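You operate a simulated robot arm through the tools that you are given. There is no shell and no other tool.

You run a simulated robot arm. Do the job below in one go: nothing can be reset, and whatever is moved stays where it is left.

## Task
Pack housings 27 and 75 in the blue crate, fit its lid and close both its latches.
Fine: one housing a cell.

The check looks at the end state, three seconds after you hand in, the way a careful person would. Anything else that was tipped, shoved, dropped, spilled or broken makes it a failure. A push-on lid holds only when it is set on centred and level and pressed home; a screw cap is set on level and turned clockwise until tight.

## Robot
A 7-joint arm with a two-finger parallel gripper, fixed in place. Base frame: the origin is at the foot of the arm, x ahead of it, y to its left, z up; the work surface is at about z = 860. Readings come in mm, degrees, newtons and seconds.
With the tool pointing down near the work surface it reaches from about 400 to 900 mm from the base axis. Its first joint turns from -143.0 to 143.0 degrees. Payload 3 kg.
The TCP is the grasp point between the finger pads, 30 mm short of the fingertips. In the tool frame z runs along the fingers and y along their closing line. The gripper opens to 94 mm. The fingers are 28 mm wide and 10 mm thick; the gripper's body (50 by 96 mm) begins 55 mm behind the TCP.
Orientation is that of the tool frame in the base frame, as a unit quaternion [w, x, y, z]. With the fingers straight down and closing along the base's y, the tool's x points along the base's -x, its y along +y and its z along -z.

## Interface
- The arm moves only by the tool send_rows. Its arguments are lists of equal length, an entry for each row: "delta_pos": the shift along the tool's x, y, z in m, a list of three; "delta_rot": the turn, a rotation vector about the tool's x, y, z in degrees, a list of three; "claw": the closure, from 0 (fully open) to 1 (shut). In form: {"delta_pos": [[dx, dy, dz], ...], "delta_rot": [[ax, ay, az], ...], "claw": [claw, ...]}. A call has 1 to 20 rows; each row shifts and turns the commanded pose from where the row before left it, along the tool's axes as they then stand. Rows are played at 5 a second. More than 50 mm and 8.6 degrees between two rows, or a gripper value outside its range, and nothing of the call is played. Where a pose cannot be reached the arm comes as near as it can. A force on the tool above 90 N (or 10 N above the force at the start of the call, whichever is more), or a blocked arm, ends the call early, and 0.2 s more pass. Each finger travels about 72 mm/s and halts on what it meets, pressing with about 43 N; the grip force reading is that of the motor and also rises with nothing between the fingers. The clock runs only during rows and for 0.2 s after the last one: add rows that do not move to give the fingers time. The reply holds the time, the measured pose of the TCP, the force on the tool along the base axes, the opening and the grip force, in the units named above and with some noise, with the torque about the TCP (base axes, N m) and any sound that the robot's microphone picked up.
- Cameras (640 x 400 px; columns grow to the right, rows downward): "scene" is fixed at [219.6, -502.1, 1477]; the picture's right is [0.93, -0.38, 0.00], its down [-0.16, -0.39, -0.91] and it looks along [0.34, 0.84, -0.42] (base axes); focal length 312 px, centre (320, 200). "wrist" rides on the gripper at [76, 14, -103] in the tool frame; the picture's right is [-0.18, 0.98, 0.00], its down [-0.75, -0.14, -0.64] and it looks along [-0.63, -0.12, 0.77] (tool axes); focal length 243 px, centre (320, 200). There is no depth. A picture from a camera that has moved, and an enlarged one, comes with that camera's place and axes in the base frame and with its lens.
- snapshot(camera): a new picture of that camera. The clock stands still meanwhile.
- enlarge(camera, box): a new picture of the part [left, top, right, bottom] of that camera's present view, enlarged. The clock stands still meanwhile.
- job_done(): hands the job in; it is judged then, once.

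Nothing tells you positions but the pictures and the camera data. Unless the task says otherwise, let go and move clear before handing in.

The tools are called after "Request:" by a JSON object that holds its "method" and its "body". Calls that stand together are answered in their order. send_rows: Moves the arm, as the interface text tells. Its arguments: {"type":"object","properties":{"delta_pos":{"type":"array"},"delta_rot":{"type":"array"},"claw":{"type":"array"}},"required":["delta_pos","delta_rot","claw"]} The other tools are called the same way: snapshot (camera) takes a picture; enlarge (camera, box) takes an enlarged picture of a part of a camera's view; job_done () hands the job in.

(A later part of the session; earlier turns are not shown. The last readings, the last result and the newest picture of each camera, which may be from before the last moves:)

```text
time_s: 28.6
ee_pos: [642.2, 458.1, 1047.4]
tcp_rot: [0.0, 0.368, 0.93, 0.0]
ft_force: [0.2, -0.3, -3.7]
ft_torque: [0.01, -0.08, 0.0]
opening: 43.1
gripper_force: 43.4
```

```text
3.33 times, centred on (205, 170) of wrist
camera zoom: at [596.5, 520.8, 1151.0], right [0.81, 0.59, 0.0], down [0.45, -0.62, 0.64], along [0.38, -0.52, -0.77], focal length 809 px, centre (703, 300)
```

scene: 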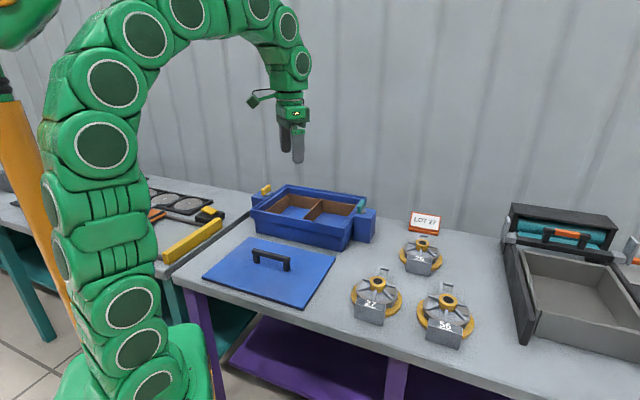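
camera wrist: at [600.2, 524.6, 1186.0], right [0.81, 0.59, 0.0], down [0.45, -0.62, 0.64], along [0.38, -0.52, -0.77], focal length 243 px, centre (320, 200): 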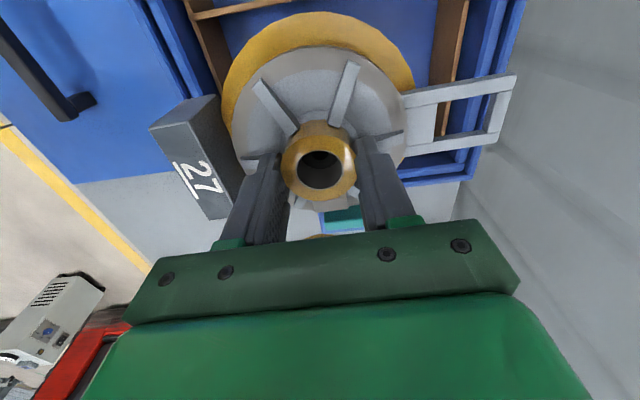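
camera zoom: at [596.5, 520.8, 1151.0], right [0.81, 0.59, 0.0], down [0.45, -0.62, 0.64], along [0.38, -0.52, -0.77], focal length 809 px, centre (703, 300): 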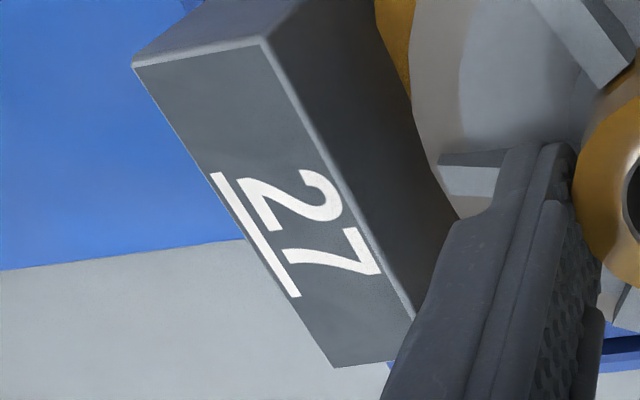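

Yaw is aligned to within half a degree. My estimates put the cell at −90.6 to +135.9 mm and the housing at −92 to +130.5 mm along its axis, so I'll shift 3.4 mm toward the far side, lower to just above the liner, and check again.

Request:
{"method": "send_rows", "body": {"delta_pos": [[0, 0.0034, 0], [0, 0, 0.012], [0, 0, 0.012], [0, 0, 0.01], [0, 0, 0], [0, 0, 0]], "delta_rot": [[0, 0, 0], [0, 0, 0], [0, 0, 0], [0, 0, 0], [0, 0, 0], [0, 0, 0]], "claw": [0.75, 0.75, 0.75, 0.75, 0.75, 0.75]}}

Request:
{"method": "enlarge", "body": {"camera": "wrist", "box": [410, 40, 530, 160]}}

Request:
{"method": "enlarge", "body": {"camera": "wrist", "box": [140, 0, 270, 130]}}

Request:
{"method": "snapshot", "body": {"camera": "wrist"}}

Request:
{"method": "enlarge", "body": {"camera": "scene", "box": [280, 180, 380, 255]}}

```text
time_s: 30.0
ee_pos: [643.6, 460.2, 1012.6]
tcp_rot: [-0.001, 0.368, 0.93, 0.0]
ft_force: [0.2, -0.3, -4.5]
ft_torque: [0.1, -0.04, -0.05]
opening: 43.0
gripper_force: 43.3
```

```text
3.33 times, centred on (470, 100) of wrist
camera zoom: at [598.4, 522.7, 1116.5], right [0.81, 0.59, 0.0], down [0.45, -0.62, 0.64], along [0.38, -0.52, -0.77], focal length 809 px, centre (-180, 533)
```

zoom: 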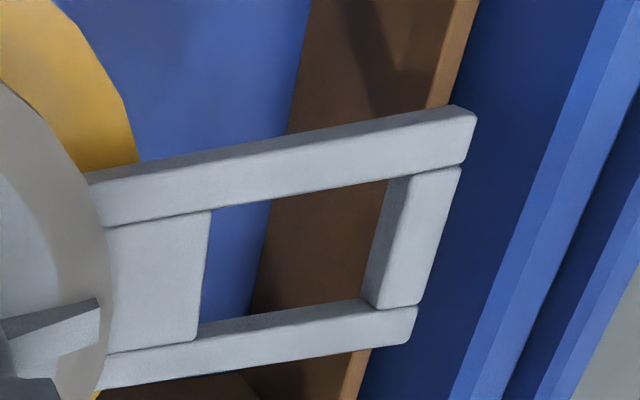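

```text
3.08 times, centred on (205, 65) of wrist
camera zoom: at [598.4, 522.7, 1116.5], right [0.81, 0.59, 0.0], down [0.45, -0.62, 0.64], along [0.38, -0.52, -0.77], focal length 746 px, centre (674, 615)
```

zoom: 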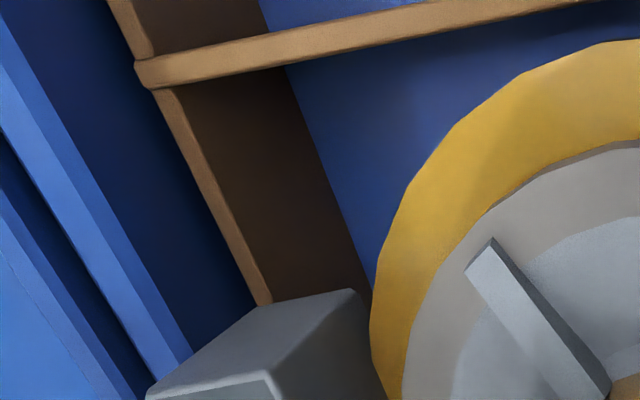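

```text
taken
camera wrist: at [598.4, 522.7, 1116.5], right [0.81, 0.59, 0.0], down [0.45, -0.62, 0.64], along [0.38, -0.52, -0.77], focal length 243 px, centre (320, 200)
```

wrist: 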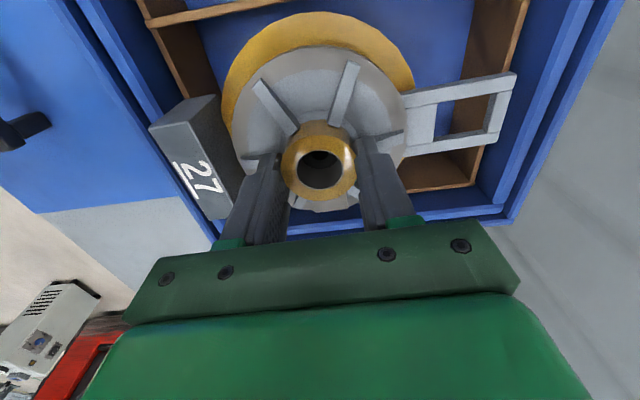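

```text
5.33 times, centred on (330, 218) of scene
camera zoom: at [219.6, -502.1, 1477.0], right [0.93, -0.38, 0.0], down [-0.16, -0.39, -0.91], along [0.34, 0.84, -0.42], focal length 1666 px, centre (267, 107)
```

zoom: 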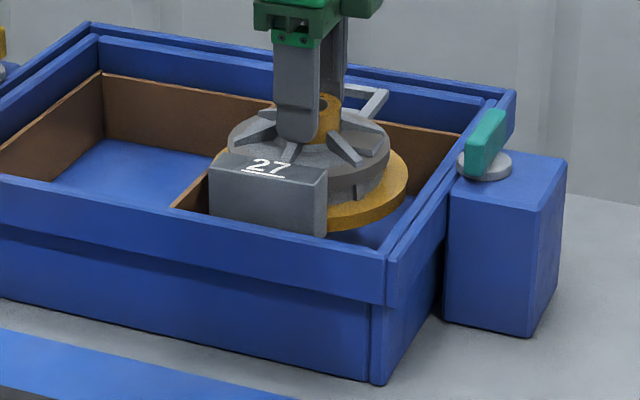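

At this height I estimate 1–3 mm of clearance at each end. I'll shift another 0.8 mm to balance them, then lower in small steps while watching the force.

Request:
{"method": "send_rows", "body": {"delta_pos": [[0, 0.0008, 0.002], [0, 0, 0.002], [0, 0, 0.002], [0, 0, 0]], "delta_rot": [[0, 0, 0], [0, 0, 0], [0, 0, 0], [0, 0, 0]], "claw": [0.75, 0.75, 0.75, 0.75]}}

Request:
{"method": "enlarge", "body": {"camera": "wrist", "box": [430, 50, 530, 170]}}

Request:
{"method": "enlarge", "body": {"camera": "wrist", "box": [140, 40, 240, 160]}}

Request:
{"method": "enlarge", "body": {"camera": "scene", "box": [300, 195, 370, 245]}}

```text
time_s: 31.0
ee_pos: [644.4, 460.7, 1007.2]
tcp_rot: [0.0, 0.368, 0.93, 0.0]
ft_force: [0.6, 0.3, -4.4]
ft_torque: [0.02, -0.02, 0.0]
opening: 43.5
gripper_force: 43.3
```

```text
3.33 times, centred on (480, 110) of wrist
camera zoom: at [598.9, 522.9, 1110.4], right [0.81, 0.59, 0.0], down [0.45, -0.62, 0.64], along [0.38, -0.52, -0.77], focal length 809 px, centre (-213, 500)
```

zoom: 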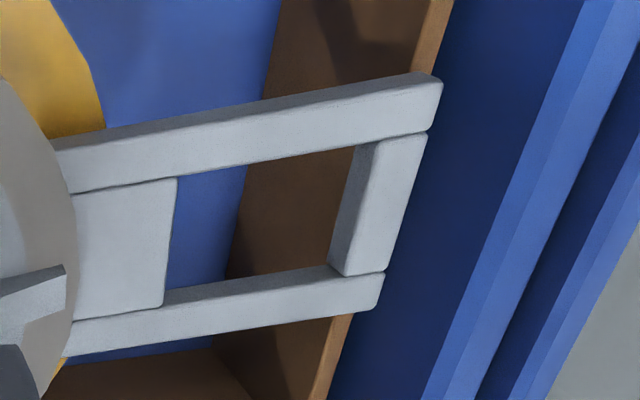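

```text
3.33 times, centred on (190, 100) of wrist
camera zoom: at [598.9, 522.9, 1110.4], right [0.81, 0.59, 0.0], down [0.45, -0.62, 0.64], along [0.38, -0.52, -0.77], focal length 809 px, centre (753, 533)
```

zoom: 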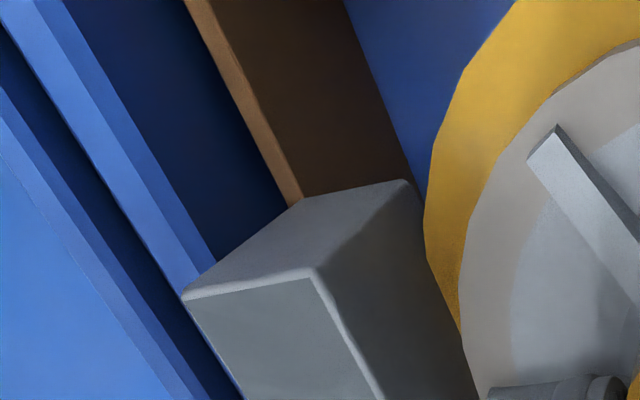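

```text
8.00 times, centred on (335, 220) of scene
camera zoom: at [219.6, -502.1, 1477.0], right [0.93, -0.38, 0.0], down [-0.16, -0.39, -0.91], along [0.34, 0.84, -0.42], focal length 2499 px, centre (200, 40)
```

zoom: 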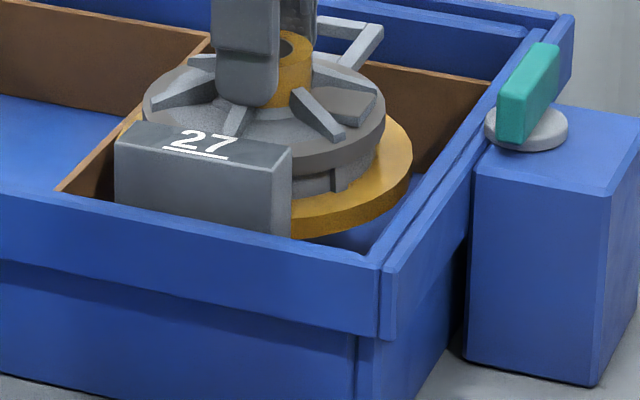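

The near (label) end looks very close to the liner edge. I'm zooming in hard on both ends before going any lower.

Request:
{"method": "enlarge", "body": {"camera": "wrist", "box": [185, 70, 245, 120]}}

Request:
{"method": "enlarge", "body": {"camera": "wrist", "box": [480, 50, 540, 110]}}

Request:
{"method": "enlarge", "body": {"camera": "wrist", "box": [490, 110, 540, 160]}}

```text
8.00 times, centred on (215, 95) of wrist
camera zoom: at [598.9, 522.9, 1110.4], right [0.81, 0.59, 0.0], down [0.45, -0.62, 0.64], along [0.38, -0.52, -0.77], focal length 1941 px, centre (1160, 1040)
```

zoom: 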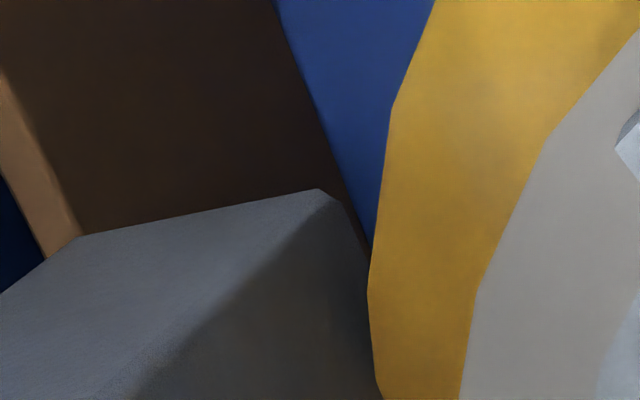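

```text
6.67 times, centred on (510, 80) of wrist
camera zoom: at [598.9, 522.9, 1110.4], right [0.81, 0.59, 0.0], down [0.45, -0.62, 0.64], along [0.38, -0.52, -0.77], focal length 1618 px, centre (-947, 1000)
```

zoom: 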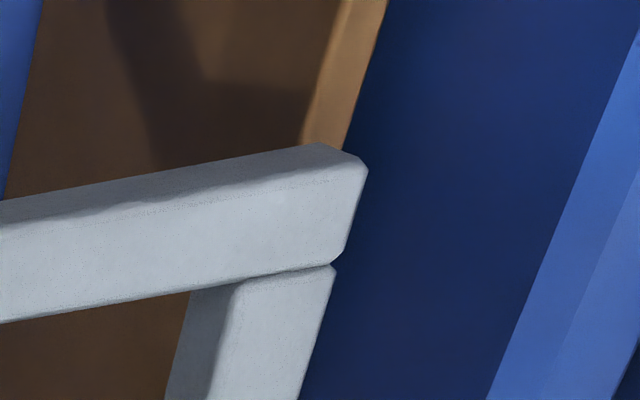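

```text
8.00 times, centred on (515, 135) of wrist
camera zoom: at [598.9, 522.9, 1110.4], right [0.81, 0.59, 0.0], down [0.45, -0.62, 0.64], along [0.38, -0.52, -0.77], focal length 1941 px, centre (-1240, 720)
```

zoom: 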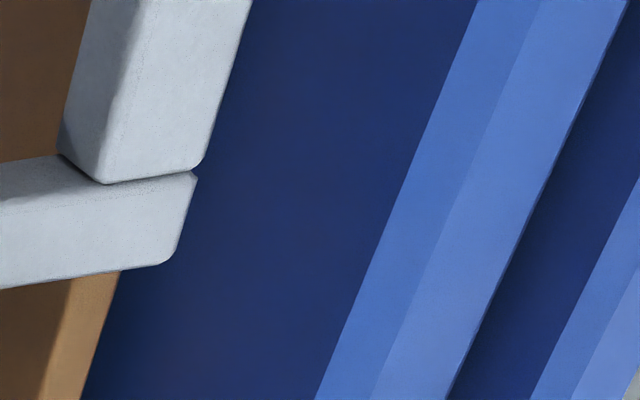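

Both ends show about 1.6 mm of clearance, so it is centred. I'll continue down in 2 mm steps and check the force.

Request:
{"method": "send_rows", "body": {"delta_pos": [[0, 0, 0.002], [0, 0, 0.002], [0, 0, 0.002], [0, 0, 0]], "delta_rot": [[0, 0, 0], [0, 0, 0], [0, 0, 0], [0, 0, 0]], "claw": [0.75, 0.75, 0.75, 0.75]}}

Request:
{"method": "enlarge", "body": {"camera": "wrist", "box": [185, 70, 245, 120]}}

Request:
{"method": "enlarge", "body": {"camera": "wrist", "box": [480, 50, 540, 110]}}

```text
time_s: 32.0
ee_pos: [643.3, 461.1, 1000.5]
tcp_rot: [0.0, 0.368, 0.93, 0.0]
ft_force: [3.1, 1.0, 10.4]
ft_torque: [-0.57, 0.89, 0.07]
opening: 43.6
gripper_force: 43.3
```

```text
8.00 times, centred on (215, 95) of wrist
camera zoom: at [598.4, 523.5, 1105.0], right [0.81, 0.59, 0.0], down [0.45, -0.62, 0.64], along [0.38, -0.52, -0.77], focal length 1941 px, centre (1160, 1040)
```

zoom: 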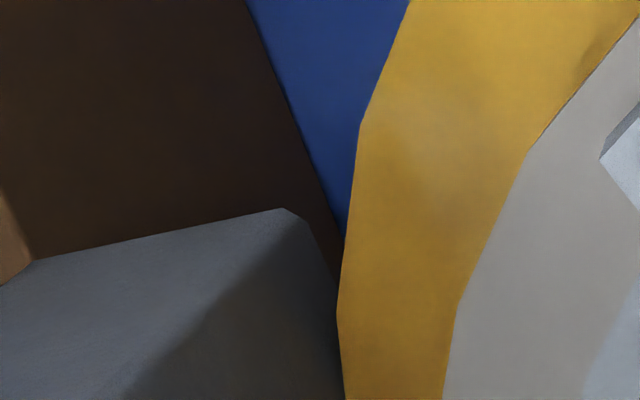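

```text
6.67 times, centred on (510, 80) of wrist
camera zoom: at [598.4, 523.5, 1105.0], right [0.81, 0.59, 0.0], down [0.45, -0.62, 0.64], along [0.38, -0.52, -0.77], focal length 1618 px, centre (-947, 1000)
```

zoom: 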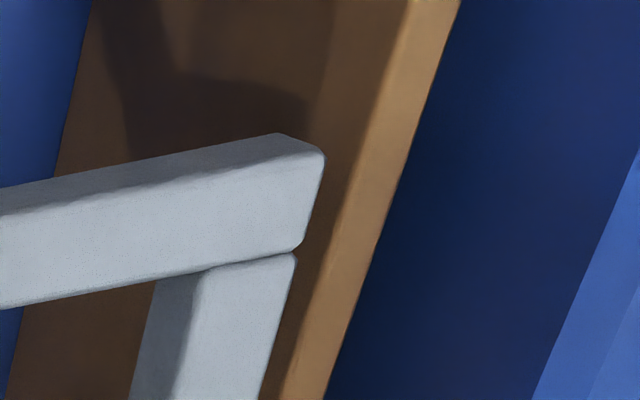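

The label end touched the near liner (an extra 15 N on the near side). I'm raising it to see whether it's still level in the grip.

Request:
{"method": "send_rows", "body": {"delta_pos": [[0, 0, -0.002], [0, 0, -0.003], [0, 0, -0.003], [0, 0, 0], [0, 0, 0]], "delta_rot": [[0, 0, 0], [0, 0, 0], [0, 0, 0], [0, 0, 0], [0, 0, 0]], "claw": [0.75, 0.75, 0.75, 0.75, 0.75]}}

Request:
{"method": "enlarge", "body": {"camera": "wrist", "box": [185, 70, 245, 120]}}

Request:
{"method": "enlarge", "body": {"camera": "wrist", "box": [480, 50, 540, 110]}}

Request:
{"method": "snapshot", "body": {"camera": "wrist"}}

Request:
{"method": "enlarge", "body": {"camera": "scene", "box": [290, 180, 370, 245]}}

```text
time_s: 33.2
ee_pos: [644.0, 461.0, 1009.4]
tcp_rot: [0.0, 0.368, 0.93, 0.0]
ft_force: [0.0, 0.3, -4.9]
ft_torque: [0.04, -0.06, -0.03]
opening: 43.2
gripper_force: 42.8
```

```text
8.00 times, centred on (215, 95) of wrist
camera zoom: at [598.8, 523.5, 1112.9], right [0.81, 0.59, 0.0], down [0.45, -0.62, 0.64], along [0.38, -0.52, -0.77], focal length 1941 px, centre (1160, 1040)
```

zoom: 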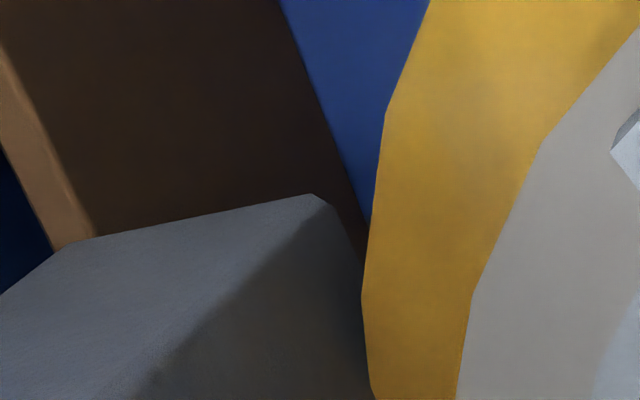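

```text
6.67 times, centred on (510, 80) of wrist
camera zoom: at [598.8, 523.5, 1112.9], right [0.81, 0.59, 0.0], down [0.45, -0.62, 0.64], along [0.38, -0.52, -0.77], focal length 1618 px, centre (-947, 1000)
```

zoom: 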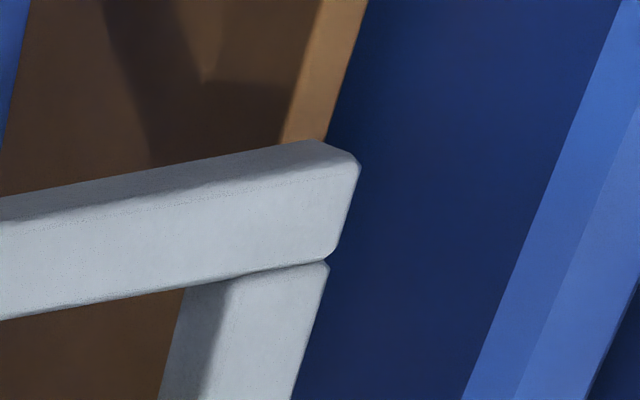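

```text
taken
camera wrist: at [598.8, 523.5, 1112.9], right [0.81, 0.59, 0.0], down [0.45, -0.62, 0.64], along [0.38, -0.52, -0.77], focal length 243 px, centre (320, 200)
```

wrist: 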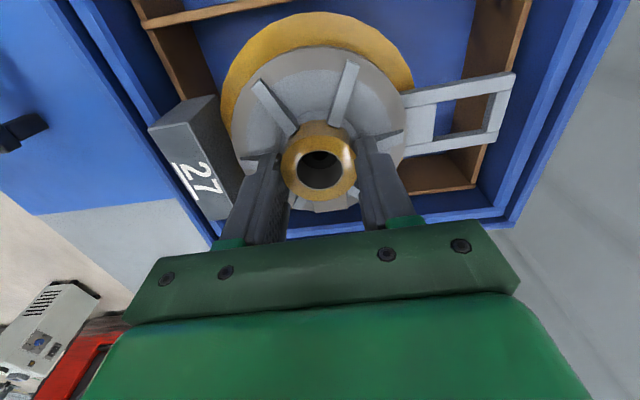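

```text
6.15 times, centred on (330, 212) of scene
camera zoom: at [219.6, -502.1, 1477.0], right [0.93, -0.38, 0.0], down [-0.16, -0.39, -0.91], along [0.34, 0.84, -0.42], focal length 1922 px, centre (258, 123)
```

zoom: 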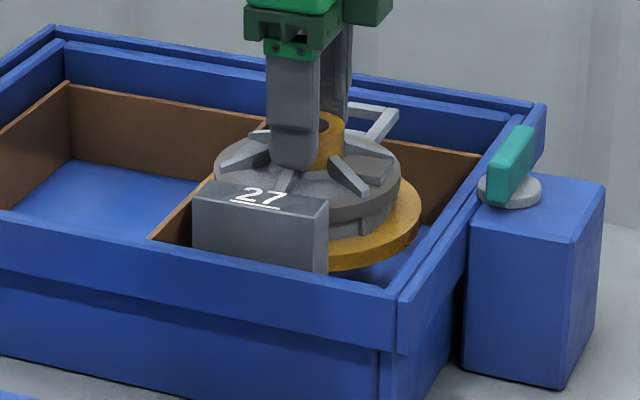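

The housing stays nearly level (under 0.5° of tilt). The touch was at the label's yellow-side corner, so I'll turn half a degree clockwise, shift 1.5 mm toward the far side, and try again gently.

Request:
{"method": "send_rows", "body": {"delta_pos": [[0, 0.0015, 0], [0, 0, 0.002], [0, 0, 0.002], [0, 0, 0.001], [0, 0, 0]], "delta_rot": [[0, 0, 0.5], [0, 0, 0], [0, 0, 0], [0, 0, 0], [0, 0, 0]], "claw": [0.75, 0.75, 0.75, 0.75, 0.75]}}

Request:
{"method": "send_rows", "body": {"delta_pos": [[0, 0, 0.001], [0, 0, 0.001], [0, 0, 0]], "delta_rot": [[0, 0, 0], [0, 0, 0], [0, 0, 0]], "claw": [0.75, 0.75, 0.75]}}

Request:
{"method": "enlarge", "body": {"camera": "wrist", "box": [185, 70, 245, 120]}}

Request:
{"method": "enlarge", "body": {"camera": "wrist", "box": [480, 50, 540, 110]}}

```text
time_s: 34.4
ee_pos: [645.1, 462.7, 1004.3]
tcp_rot: [0.0, 0.372, 0.928, 0.0]
ft_force: [-0.3, -0.6, -5.1]
ft_torque: [0.02, -0.02, 0.0]
opening: 43.2
gripper_force: 43.2
```

```text
time_s: 35.2
ee_pos: [643.8, 462.8, 1003.4]
tcp_rot: [0.0, 0.372, 0.928, -0.001]
ft_force: [0.2, 0.4, -4.9]
ft_torque: [0.06, -0.09, 0.01]
opening: 43.4
gripper_force: 43.3
```

```text
8.00 times, centred on (215, 95) of wrist
camera zoom: at [599.7, 525.1, 1105.7], right [0.81, 0.58, 0.0], down [0.45, -0.62, 0.64], along [0.37, -0.52, -0.77], focal length 1941 px, centre (1160, 1040)
```

zoom: 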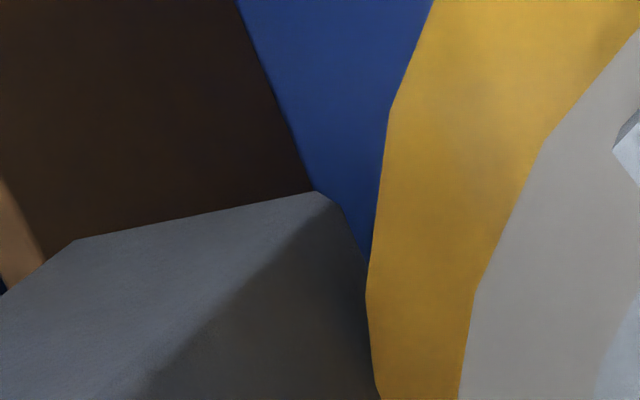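

```text
6.67 times, centred on (510, 80) of wrist
camera zoom: at [599.7, 525.1, 1105.7], right [0.81, 0.58, 0.0], down [0.45, -0.62, 0.64], along [0.37, -0.52, -0.77], focal length 1618 px, centre (-947, 1000)
```

zoom: 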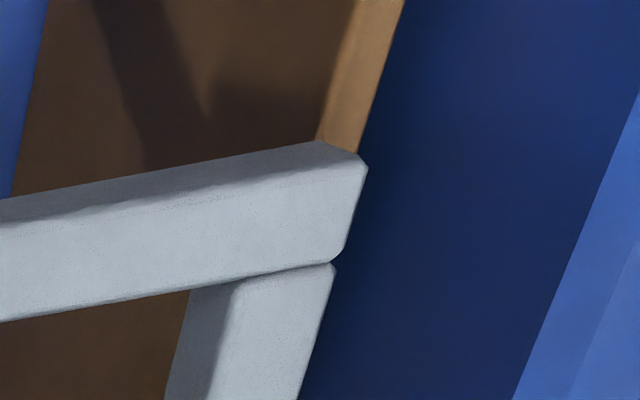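

No contact now, and the label edge is already inside the near liner. I'll continue down slowly until the handle end clears the far liner too.

Request:
{"method": "send_rows", "body": {"delta_pos": [[0, 0, 0.001], [0, 0, 0.001], [0, 0, 0.001], [0, 0, 0]], "delta_rot": [[0, 0, 0], [0, 0, 0], [0, 0, 0], [0, 0, 0]], "claw": [0.75, 0.75, 0.75, 0.75]}}

Request:
{"method": "send_rows", "body": {"delta_pos": [[0, 0, 0.001], [0, 0, 0.001], [0, 0, 0.001], [0, 0, 0]], "delta_rot": [[0, 0, 0], [0, 0, 0], [0, 0, 0], [0, 0, 0]], "claw": [0.75, 0.75, 0.75, 0.75]}}

Request:
{"method": "enlarge", "body": {"camera": "wrist", "box": [480, 50, 540, 110]}}

Request:
{"method": "enlarge", "body": {"camera": "wrist", "box": [170, 70, 245, 120]}}

```text
time_s: 36.2
ee_pos: [645.0, 463.0, 999.9]
tcp_rot: [0.001, 0.372, 0.928, 0.0]
ft_force: [0.4, 0.4, -4.4]
ft_torque: [0.05, -0.02, -0.03]
opening: 43.1
gripper_force: 42.5
```

```text
time_s: 37.2
ee_pos: [643.7, 462.6, 997.2]
tcp_rot: [0.001, 0.372, 0.928, 0.0]
ft_force: [0.5, -1.1, -4.5]
ft_torque: [0.03, -0.02, 0.0]
opening: 43.1
gripper_force: 43.3
```

```text
6.67 times, centred on (510, 80) of wrist
camera zoom: at [598.9, 525.1, 1100.1], right [0.81, 0.58, 0.0], down [0.45, -0.62, 0.64], along [0.37, -0.52, -0.77], focal length 1618 px, centre (-947, 1000)
```

zoom: 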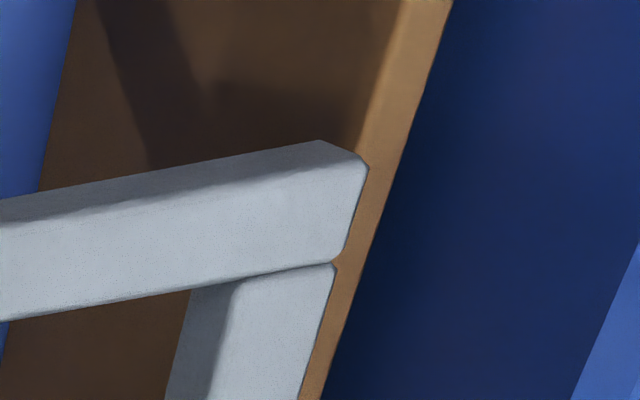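

```text
8.00 times, centred on (208, 95) of wrist
camera zoom: at [598.9, 525.1, 1100.1], right [0.81, 0.58, 0.0], down [0.45, -0.62, 0.64], along [0.37, -0.52, -0.77], focal length 1941 px, centre (1220, 1040)
```

zoom: 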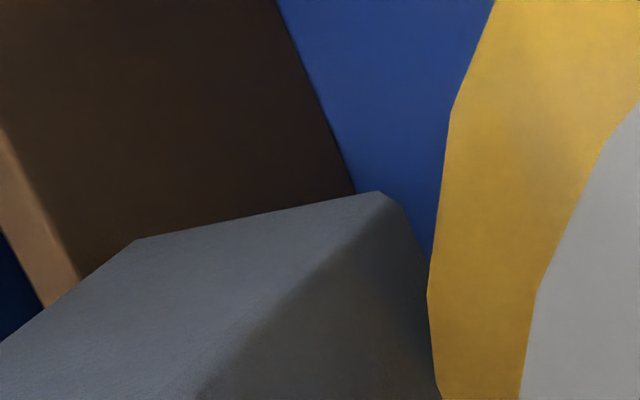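

Both ends have passed below the liner edge with no contact. I'll keep lowering steadily toward the floor.

Request:
{"method": "send_rows", "body": {"delta_pos": [[0, 0, 0.003], [0, 0, 0.003], [0, 0, 0.003], [0, 0, 0.003], [0, 0, 0.003], [0, 0, 0]], "delta_rot": [[0, 0, 0], [0, 0, 0], [0, 0, 0], [0, 0, 0], [0, 0, 0], [0, 0, 0]], "claw": [0.75, 0.75, 0.75, 0.75, 0.75, 0.75]}}

Request:
{"method": "send_rows", "body": {"delta_pos": [[0, 0, 0.003], [0, 0, 0.003], [0, 0, 0.003], [0, 0, 0.003], [0, 0, 0.003], [0, 0, 0]], "delta_rot": [[0, 0, 0], [0, 0, 0], [0, 0, 0], [0, 0, 0], [0, 0, 0], [0, 0, 0]], "claw": [0.75, 0.75, 0.75, 0.75, 0.75, 0.75]}}

Request:
{"method": "snapshot", "body": {"camera": "wrist"}}

Request:
{"method": "enlarge", "body": {"camera": "scene", "box": [290, 180, 370, 245]}}

```text
time_s: 38.6
ee_pos: [643.7, 463.7, 982.0]
tcp_rot: [0.0, 0.372, 0.928, 0.0]
ft_force: [-0.3, -0.8, -3.6]
ft_torque: [0.02, -0.04, -0.01]
opening: 43.1
gripper_force: 42.5
```

```text
time_s: 40.0
ee_pos: [642.8, 461.9, 968.1]
tcp_rot: [-0.001, 0.372, 0.928, 0.0]
ft_force: [-0.7, 0.0, -5.4]
ft_torque: [0.03, -0.06, 0.03]
opening: 43.2
gripper_force: 42.7
```

```text
taken
camera wrist: at [598.4, 525.8, 1070.3], right [0.81, 0.58, 0.0], down [0.45, -0.62, 0.64], along [0.37, -0.52, -0.77], focal length 243 px, centre (320, 200)
```

wrist: 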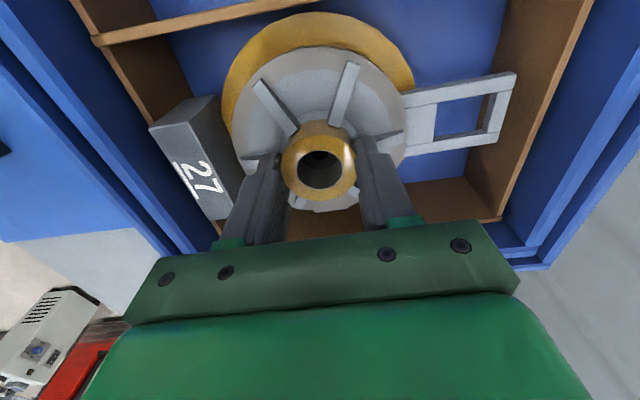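

```text
6.15 times, centred on (330, 212) of scene
camera zoom: at [219.6, -502.1, 1477.0], right [0.93, -0.38, 0.0], down [-0.16, -0.39, -0.91], along [0.34, 0.84, -0.42], focal length 1922 px, centre (258, 123)
```

zoom: 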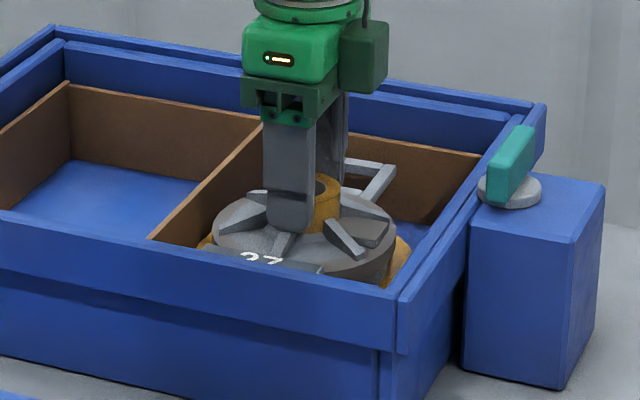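

It's going down cleanly between the liner walls. The floor should be about 24 mm further, so I'm slowing down near the end.

Request:
{"method": "send_rows", "body": {"delta_pos": [[0, 0, 0.003], [0, 0, 0.003], [0, 0, 0.003], [0, 0, 0.003], [0, 0, 0.003], [0, 0, 0]], "delta_rot": [[0, 0, 0], [0, 0, 0], [0, 0, 0], [0, 0, 0], [0, 0, 0], [0, 0, 0]], "claw": [0.75, 0.75, 0.75, 0.75, 0.75, 0.75]}}

Request:
{"method": "send_rows", "body": {"delta_pos": [[0, 0, 0.0015], [0, 0, 0.0015], [0, 0, 0]], "delta_rot": [[0, 0, 0], [0, 0, 0], [0, 0, 0]], "claw": [0.75, 0.75, 0.75]}}

Request:
{"method": "send_rows", "body": {"delta_pos": [[0, 0, 0.0015], [0, 0, 0.0015], [0, 0, 0]], "delta_rot": [[0, 0, 0], [0, 0, 0], [0, 0, 0]], "claw": [0.75, 0.75, 0.75]}}

```text
time_s: 41.4
ee_pos: [643.8, 462.8, 950.9]
tcp_rot: [0.0, 0.372, 0.928, 0.0]
ft_force: [0.6, -0.7, -4.2]
ft_torque: [0.05, -0.01, -0.01]
opening: 43.1
gripper_force: 43.3
```

```text
time_s: 42.2
ee_pos: [643.1, 463.3, 947.3]
tcp_rot: [0.0, 0.372, 0.928, 0.0]
ft_force: [-1.4, 2.3, 5.8]
ft_torque: [-0.37, 0.02, -0.06]
opening: 43.3
gripper_force: 43.2
```

```text
time_s: 43.0
ee_pos: [643.5, 462.8, 946.7]
tcp_rot: [0.0, 0.372, 0.928, 0.001]
ft_force: [-8.8, 2.3, 26.4]
ft_torque: [-0.18, 0.55, -0.01]
opening: 43.3
gripper_force: 42.6
```

It has reached the floor (contact at a TCP height of about 948). I'll ease off the load, open the fingers a little, and check how it sits.

Request:
{"method": "send_rows", "body": {"delta_pos": [[0, 0, -0.002], [0, 0, -0.0005], [0, 0, 0], [0, 0, 0], [0, 0, 0], [0, 0, 0]], "delta_rot": [[0, 0, 0], [0, 0, 0], [0, 0, 0], [0, 0, 0], [0, 0, 0], [0, 0, 0]], "claw": [0.75, 0.75, 0.5, 0.4, 0.35, 0.35]}}

Request:
{"method": "snapshot", "body": {"camera": "wrist"}}

Request:
{"method": "enlarge", "body": {"camera": "scene", "box": [290, 180, 370, 245]}}

```text
time_s: 44.4
ee_pos: [644.4, 463.0, 947.1]
tcp_rot: [0.0, 0.373, 0.928, 0.0]
ft_force: [0.6, -0.3, -0.4]
ft_torque: [0.01, -0.02, 0.03]
opening: 60.9
gripper_force: 0.0
```

```text
taken
camera wrist: at [599.1, 525.3, 1051.4], right [0.81, 0.58, 0.0], down [0.45, -0.62, 0.64], along [0.37, -0.52, -0.77], focal length 243 px, centre (320, 200)
```

wrist: 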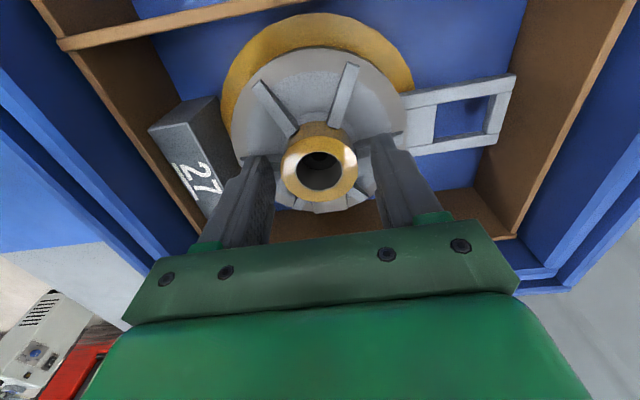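

```text
6.15 times, centred on (330, 212) of scene
camera zoom: at [219.6, -502.1, 1477.0], right [0.93, -0.38, 0.0], down [-0.16, -0.39, -0.91], along [0.34, 0.84, -0.42], focal length 1922 px, centre (258, 123)
```

zoom: 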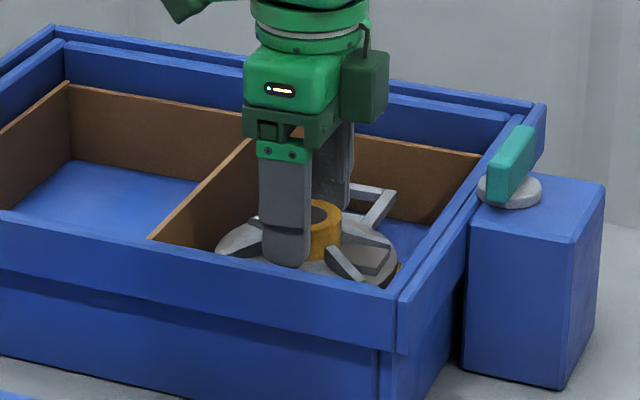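

Housing 27 is released in the teal-side cell and sits level. I'll lift clear and go look at housing 75, which is near the arm's reach limit at about (862, 181).

Request:
{"method": "send_rows", "body": {"delta_pos": [[0, 0, -0.01], [0, 0, -0.02], [0, 0, -0.03], [0, 0, -0.03], [0, 0, -0.022], [-0.03929, -0.01831, 0], [-0.03929, -0.01831, 0], [-0.03929, -0.01831, 0], [-0.03929, -0.01831, 0], [-0.03929, -0.01831, 0], [-0.03929, -0.01831, 0], [-0.03929, -0.01831, 0], [-0.03929, -0.01831, 0], [0, 0, 0], [0, 0, 0]], "delta_rot": [[0, 0, 0], [0, 0, 0], [0, 0, 0], [0, 0, 0], [0, 0, 0], [0, 0, 0], [0, 0, 0], [0, 0, 0], [0, 0, 0], [0, 0, 0], [0, 0, 0], [0, 0, 0], [0, 0, 0], [0, 0, 0], [0, 0, 0]], "claw": [0.35, 0.35, 0.35, 0.35, 0.35, 0.35, 0.35, 0.35, 0.35, 0.35, 0.35, 0.35, 0.35, 0.35, 0.35]}}

Request:
{"method": "snapshot", "body": {"camera": "wrist"}}

Request:
{"method": "enlarge", "body": {"camera": "wrist", "box": [280, 0, 560, 200]}}

Request:
{"method": "enlarge", "body": {"camera": "scene", "box": [250, 170, 390, 260]}}

```text
time_s: 47.6
ee_pos: [772.3, 141.6, 1061.1]
tcp_rot: [0.0, 0.372, 0.928, 0.001]
ft_force: [0.1, 0.5, 0.1]
ft_torque: [-0.02, 0.05, -0.02]
opening: 61.1
gripper_force: 0.1
```

```text
taken
camera wrist: at [726.5, 205.1, 1163.9], right [0.81, 0.58, 0.0], down [0.45, -0.62, 0.64], along [0.37, -0.52, -0.77], focal length 243 px, centre (320, 200)
```

wrist: 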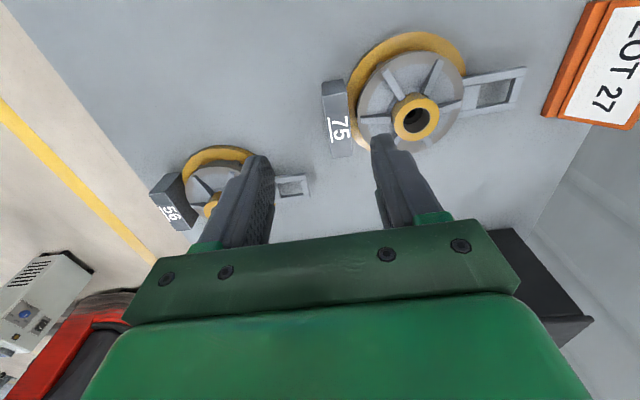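

```text
2.00 times, centred on (420, 100) of wrist
camera zoom: at [726.5, 205.1, 1163.9], right [0.81, 0.58, 0.0], down [0.45, -0.62, 0.64], along [0.37, -0.52, -0.77], focal length 485 px, centre (120, 400)
```

zoom: 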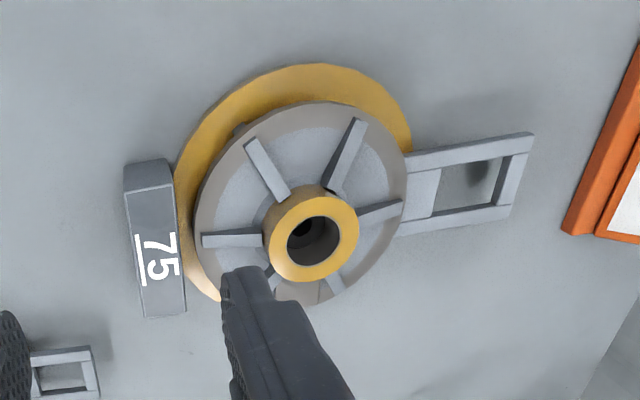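

```text
4.44 times, centred on (320, 215) of scene
camera zoom: at [219.6, -502.1, 1477.0], right [0.93, -0.38, 0.0], down [-0.16, -0.39, -0.91], along [0.34, 0.84, -0.42], focal length 1388 px, centre (320, 133)
```

zoom: 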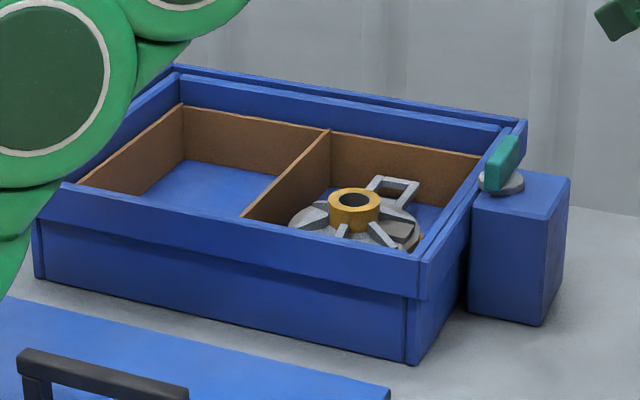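

27 sits properly in its cell. The boss of 75 is near (861, 185); I'll descend first, then move out over it, since reach is greater lower down.

Request:
{"method": "send_rows", "body": {"delta_pos": [[0, 0, 0.038], [0, 0, 0.038], [-0.01137, 0.0309, 0], [-0.01137, 0.0309, 0], [-0.01137, 0.0309, 0], [0, 0, 0], [0, 0, 0]], "delta_rot": [[0, 0, 0], [0, 0, 0], [0, 0, 0], [0, 0, 0], [0, 0, 0], [0, 0, 0], [0, 0, 0]], "claw": [0.3, 0.3, 0.3, 0.3, 0.3, 0.3, 0.3]}}

Request:
{"method": "snapshot", "body": {"camera": "wrist"}}

Request:
{"method": "enlarge", "body": {"camera": "wrist", "box": [140, 0, 540, 250]}}

Request:
{"method": "enlarge", "body": {"camera": "scene", "box": [380, 210, 480, 290]}}

```text
time_s: 49.2
ee_pos: [858.7, 184.0, 986.0]
tcp_rot: [0.0, 0.372, 0.928, 0.0]
ft_force: [1.1, -0.5, -1.4]
ft_torque: [-0.01, 0.01, 0.0]
opening: 65.7
gripper_force: 0.1
```

```text
taken
camera wrist: at [813.8, 247.3, 1089.1], right [0.81, 0.58, 0.0], down [0.45, -0.62, 0.64], along [0.37, -0.52, -0.77], focal length 243 px, centre (320, 200)
```

wrist: 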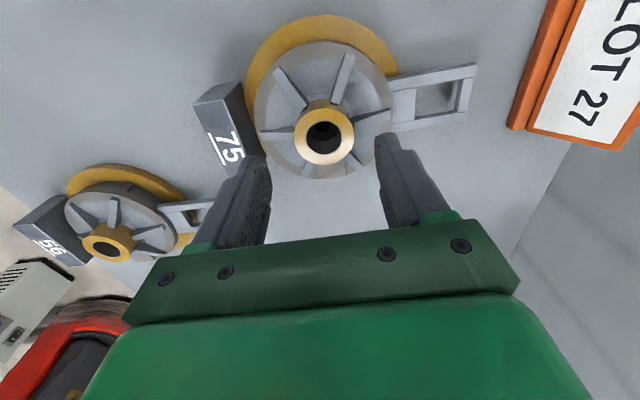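

```text
1.60 times, centred on (340, 125) of wrist
camera zoom: at [813.8, 247.3, 1089.1], right [0.81, 0.58, 0.0], down [0.45, -0.62, 0.64], along [0.37, -0.52, -0.77], focal length 388 px, centre (288, 320)
```

zoom: 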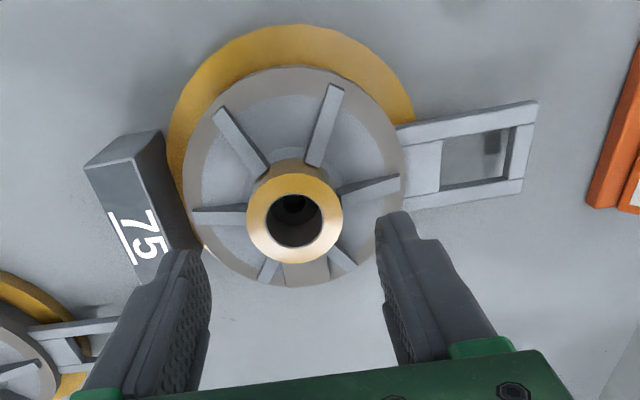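

```text
5.00 times, centred on (430, 250) of scene
camera zoom: at [219.6, -502.1, 1477.0], right [0.93, -0.38, 0.0], down [-0.16, -0.39, -0.91], along [0.34, 0.84, -0.42], focal length 1562 px, centre (-230, -50)
```

zoom: 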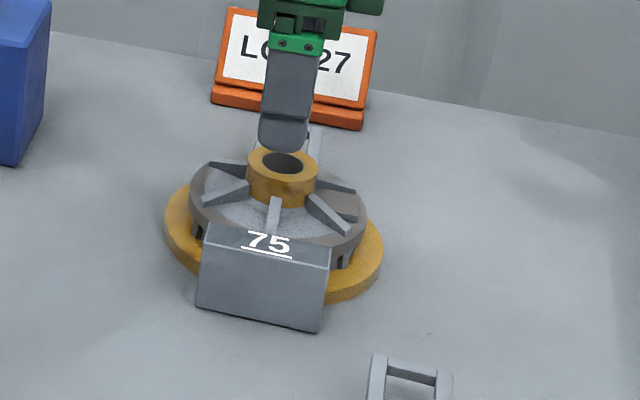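

The boss is 4–5 mm off the tool axis. I'll correct that and come down around it.

Request:
{"method": "send_rows", "body": {"delta_pos": [[-0.004, 0.0033, 0], [0, 0, 0.015], [0, 0, 0.015], [0, 0, 0], [0, 0, 0]], "delta_rot": [[0, 0, 0], [0, 0, 0], [0, 0, 0], [0, 0, 0], [0, 0, 0]], "claw": [0.3, 0.3, 0.3, 0.3, 0.3]}}

Request:
{"method": "snapshot", "body": {"camera": "wrist"}}

Request:
{"method": "enlarge", "body": {"camera": "wrist", "box": [220, 80, 420, 220]}}

Request:
{"method": "enlarge", "body": {"camera": "scene", "box": [390, 220, 460, 280]}}

```text
time_s: 50.4
ee_pos: [864.5, 182.5, 955.2]
tcp_rot: [0.001, 0.373, 0.928, -0.001]
ft_force: [0.0, -0.3, 0.2]
ft_torque: [0.0, -0.02, 0.03]
opening: 65.7
gripper_force: 0.1
```

```text
taken
camera wrist: at [820.2, 244.5, 1058.7], right [0.81, 0.58, 0.0], down [0.45, -0.62, 0.64], along [0.37, -0.52, -0.77], focal length 243 px, centre (320, 200)
```

wrist: 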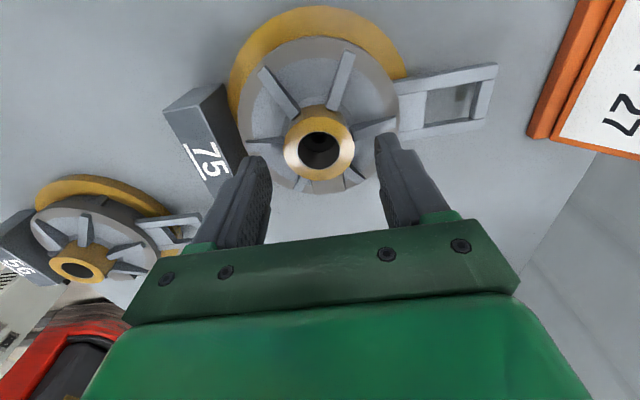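

```text
2.86 times, centred on (320, 150) of wrist
camera zoom: at [820.2, 244.5, 1058.7], right [0.81, 0.58, 0.0], down [0.45, -0.62, 0.64], along [0.37, -0.52, -0.77], focal length 693 px, centre (320, 343)
```

zoom: 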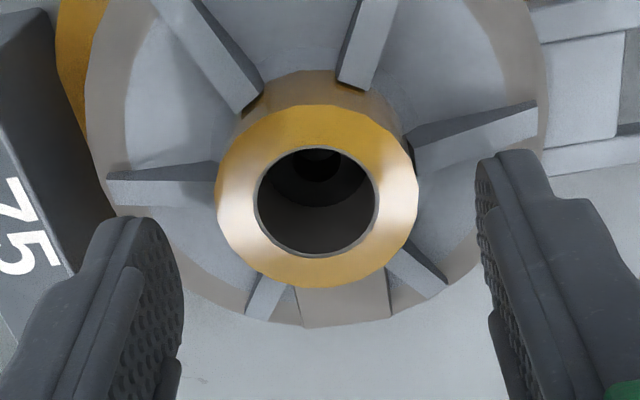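

```text
6.67 times, centred on (425, 250) of scene
camera zoom: at [219.6, -502.1, 1477.0], right [0.93, -0.38, 0.0], down [-0.16, -0.39, -0.91], along [0.34, 0.84, -0.42], focal length 2082 px, centre (-380, -133)
```

zoom: 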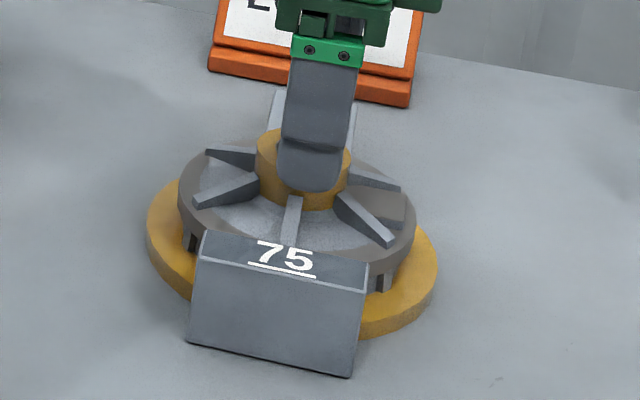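

The fingers are well placed along the closing line; I'll nudge about 2.8 mm sideways onto the boss centre, then descend to grip height.

Request:
{"method": "send_rows", "body": {"delta_pos": [[0.0027, 0, 0], [0, 0, 0.006], [0, 0, 0.006], [0, 0, 0.004], [0, 0, 0.002], [0, 0, 0]], "delta_rot": [[0, 0, 0], [0, 0, 0], [0, 0, 0], [0, 0, 0], [0, 0, 0], [0, 0, 0]], "claw": [0.3, 0.3, 0.3, 0.3, 0.3, 0.3]}}

Request:
{"method": "enlarge", "body": {"camera": "wrist", "box": [220, 80, 420, 220]}}

Request:
{"method": "enlarge", "body": {"camera": "scene", "box": [390, 220, 460, 280]}}

```text
time_s: 51.8
ee_pos: [861.4, 184.2, 936.7]
tcp_rot: [0.0, 0.372, 0.928, 0.0]
ft_force: [0.4, 0.6, -0.2]
ft_torque: [0.04, 0.03, -0.02]
opening: 65.6
gripper_force: 0.0
```

```text
2.86 times, centred on (320, 150) of wrist
camera zoom: at [816.9, 246.7, 1040.2], right [0.81, 0.58, 0.0], down [0.45, -0.62, 0.64], along [0.37, -0.52, -0.77], focal length 693 px, centre (320, 343)
```

zoom: 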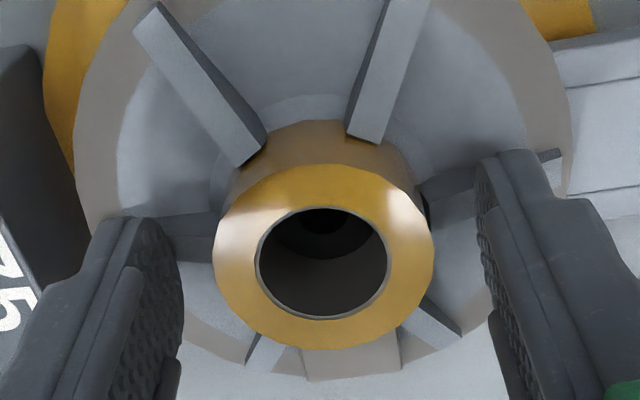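

```text
6.67 times, centred on (425, 250) of scene
camera zoom: at [219.6, -502.1, 1477.0], right [0.93, -0.38, 0.0], down [-0.16, -0.39, -0.91], along [0.34, 0.84, -0.42], focal length 2082 px, centre (-380, -133)
```

zoom: 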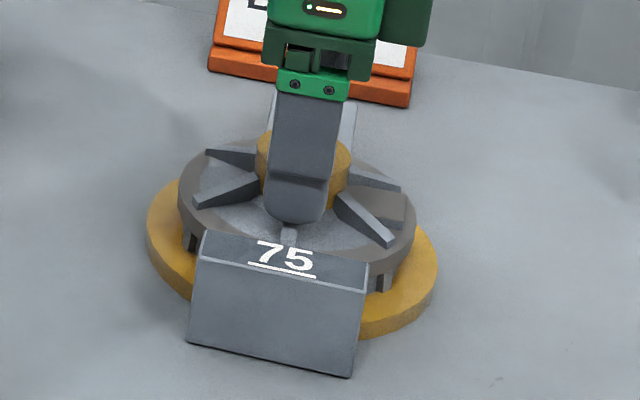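

The fingers straddle the boss at the same relative height as for housing 27. Closing, then lifting slightly to check.

Request:
{"method": "send_rows", "body": {"delta_pos": [[0, 0, 0], [0, 0, 0], [0, 0, 0], [0, 0, 0], [0, 0, 0]], "delta_rot": [[0, 0, 0], [0, 0, 0], [0, 0, 0], [0, 0, 0], [0, 0, 0]], "claw": [0.45, 0.6, 0.75, 0.75, 0.75]}}

Request:
{"method": "send_rows", "body": {"delta_pos": [[0, 0, -0.004], [0, 0, -0.006], [0, 0, -0.01], [0, 0, 0], [0, 0, 0]], "delta_rot": [[0, 0, 0], [0, 0, 0], [0, 0, 0], [0, 0, 0], [0, 0, 0]], "claw": [0.75, 0.75, 0.75, 0.75, 0.75]}}

Request:
{"method": "snapshot", "body": {"camera": "wrist"}}

Request:
{"method": "enlarge", "body": {"camera": "scene", "box": [390, 220, 460, 280]}}

```text
time_s: 53.0
ee_pos: [862.1, 183.8, 936.5]
tcp_rot: [0.0, 0.373, 0.928, 0.001]
ft_force: [0.1, 1.8, 0.1]
ft_torque: [-0.05, 0.12, -0.05]
opening: 43.2
gripper_force: 43.2
```

```text
time_s: 54.2
ee_pos: [860.6, 183.7, 956.6]
tcp_rot: [-0.001, 0.372, 0.928, 0.0]
ft_force: [0.4, 0.2, -3.9]
ft_torque: [0.09, 0.01, -0.03]
opening: 42.8
gripper_force: 43.0
```

```text
taken
camera wrist: at [816.6, 247.2, 1059.9], right [0.81, 0.58, 0.0], down [0.45, -0.62, 0.64], along [0.37, -0.52, -0.77], focal length 243 px, centre (320, 200)
```

wrist: 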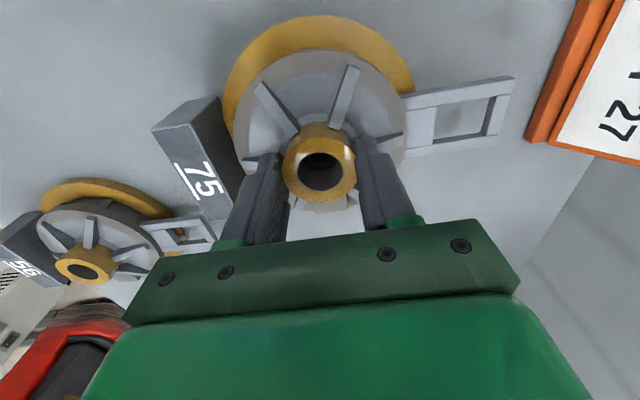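

```text
6.67 times, centred on (425, 250) of scene
camera zoom: at [219.6, -502.1, 1477.0], right [0.93, -0.38, 0.0], down [-0.16, -0.39, -0.91], along [0.34, 0.84, -0.42], focal length 2082 px, centre (-380, -133)
```

zoom: 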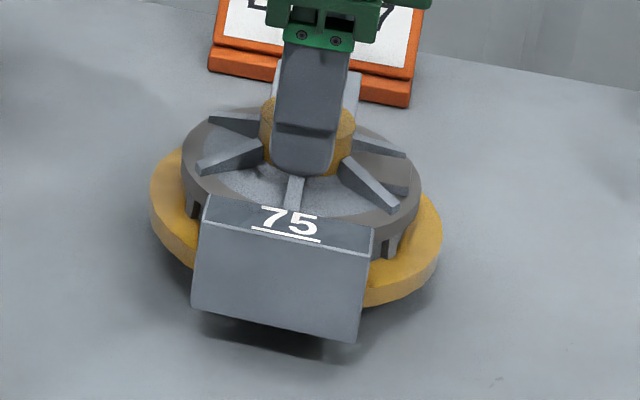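

Housing 75 lifts cleanly. I'll pull inward while rising, then carry it over the crate to the yellow-side cell.

Request:
{"method": "send_rows", "body": {"delta_pos": [[0, 0, -0.02], [0.02433, -0.02327, -0.01667], [0.02433, -0.02327, -0.01667], [0.02433, -0.02327, -0.01667], [0, 0, -0.0325], [0, 0, -0.0325], [0, 0, 0]], "delta_rot": [[0, 0, 0], [0, 0, 0], [0, 0, 0], [0, 0, 0], [0, 0, 0], [0, 0, 0], [0, 0, 0]], "claw": [0.75, 0.75, 0.75, 0.75, 0.75, 0.75, 0.75]}}

Request:
{"method": "snapshot", "body": {"camera": "scene"}}

```text
time_s: 55.8
ee_pos: [760.5, 184.1, 1091.0]
tcp_rot: [0.0, 0.372, 0.928, 0.0]
ft_force: [0.1, -0.4, -3.9]
ft_torque: [0.05, -0.05, -0.04]
opening: 42.9
gripper_force: 42.2
```

```text
taken
```

scene: 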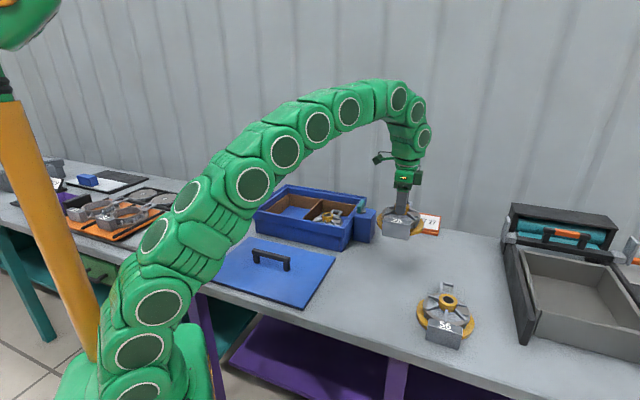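

75 is up and clear at (760, 184). Carrying it across to the yellow-side cell now.

Request:
{"method": "send_rows", "body": {"delta_pos": [[0.03316, 0.00921, 0], [0.03316, 0.00921, 0], [0.03316, 0.00921, 0], [0.03316, 0.00921, 0], [0.03316, 0.00921, 0], [0.03316, 0.00921, 0], [0.03316, 0.00921, 0], [0.03316, 0.00921, 0], [0.03316, 0.00921, 0], [0.03316, 0.00921, 0], [0.03316, 0.00921, 0], [0.03316, 0.00921, 0], [0.03316, 0.00921, 0], [0, 0, 0], [0, 0, 0]], "delta_rot": [[0, 0, 0], [0, 0, 0], [0, 0, 0], [0, 0, 0], [0, 0, 0], [0, 0, 0], [0, 0, 0], [0, 0, 0], [0, 0, 0], [0, 0, 0], [0, 0, 0], [0, 0, 0], [0, 0, 0], [0, 0, 0], [0, 0, 0]], "claw": [0.75, 0.75, 0.75, 0.75, 0.75, 0.75, 0.75, 0.75, 0.75, 0.75, 0.75, 0.75, 0.75, 0.75, 0.75]}}

Request:
{"method": "snapshot", "body": {"camera": "wrist"}}

Request:
{"method": "enlarge", "body": {"camera": "scene", "box": [230, 150, 390, 260]}}

```text
time_s: 59.0
ee_pos: [528.9, 567.9, 1094.2]
tcp_rot: [0.0, 0.372, 0.928, 0.001]
ft_force: [-0.5, -0.5, -4.0]
ft_torque: [0.06, -0.1, -0.01]
opening: 43.2
gripper_force: 43.2
```

```text
taken
camera wrist: at [484.0, 632.1, 1196.8], right [0.81, 0.58, 0.0], down [0.45, -0.62, 0.64], along [0.37, -0.52, -0.77], focal length 243 px, centre (320, 200)
```

wrist: 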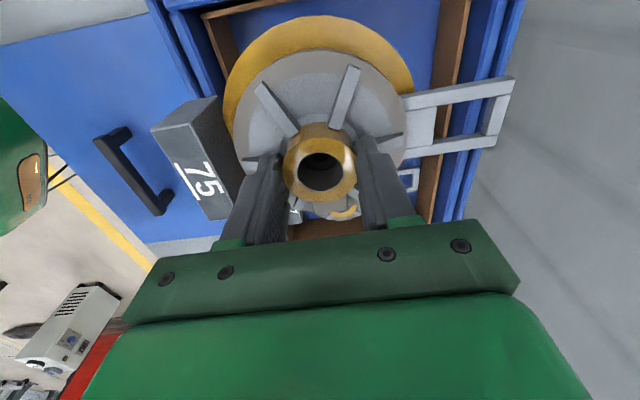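

```text
3.64 times, centred on (310, 205) of scene
camera zoom: at [219.6, -502.1, 1477.0], right [0.93, -0.38, 0.0], down [-0.16, -0.39, -0.91], along [0.34, 0.84, -0.42], focal length 1136 px, centre (356, 182)
```

zoom: 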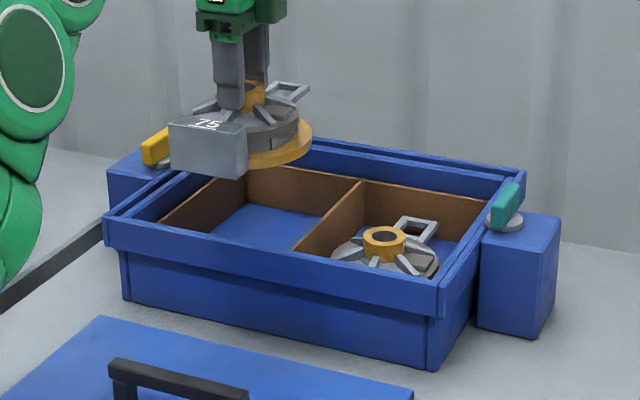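

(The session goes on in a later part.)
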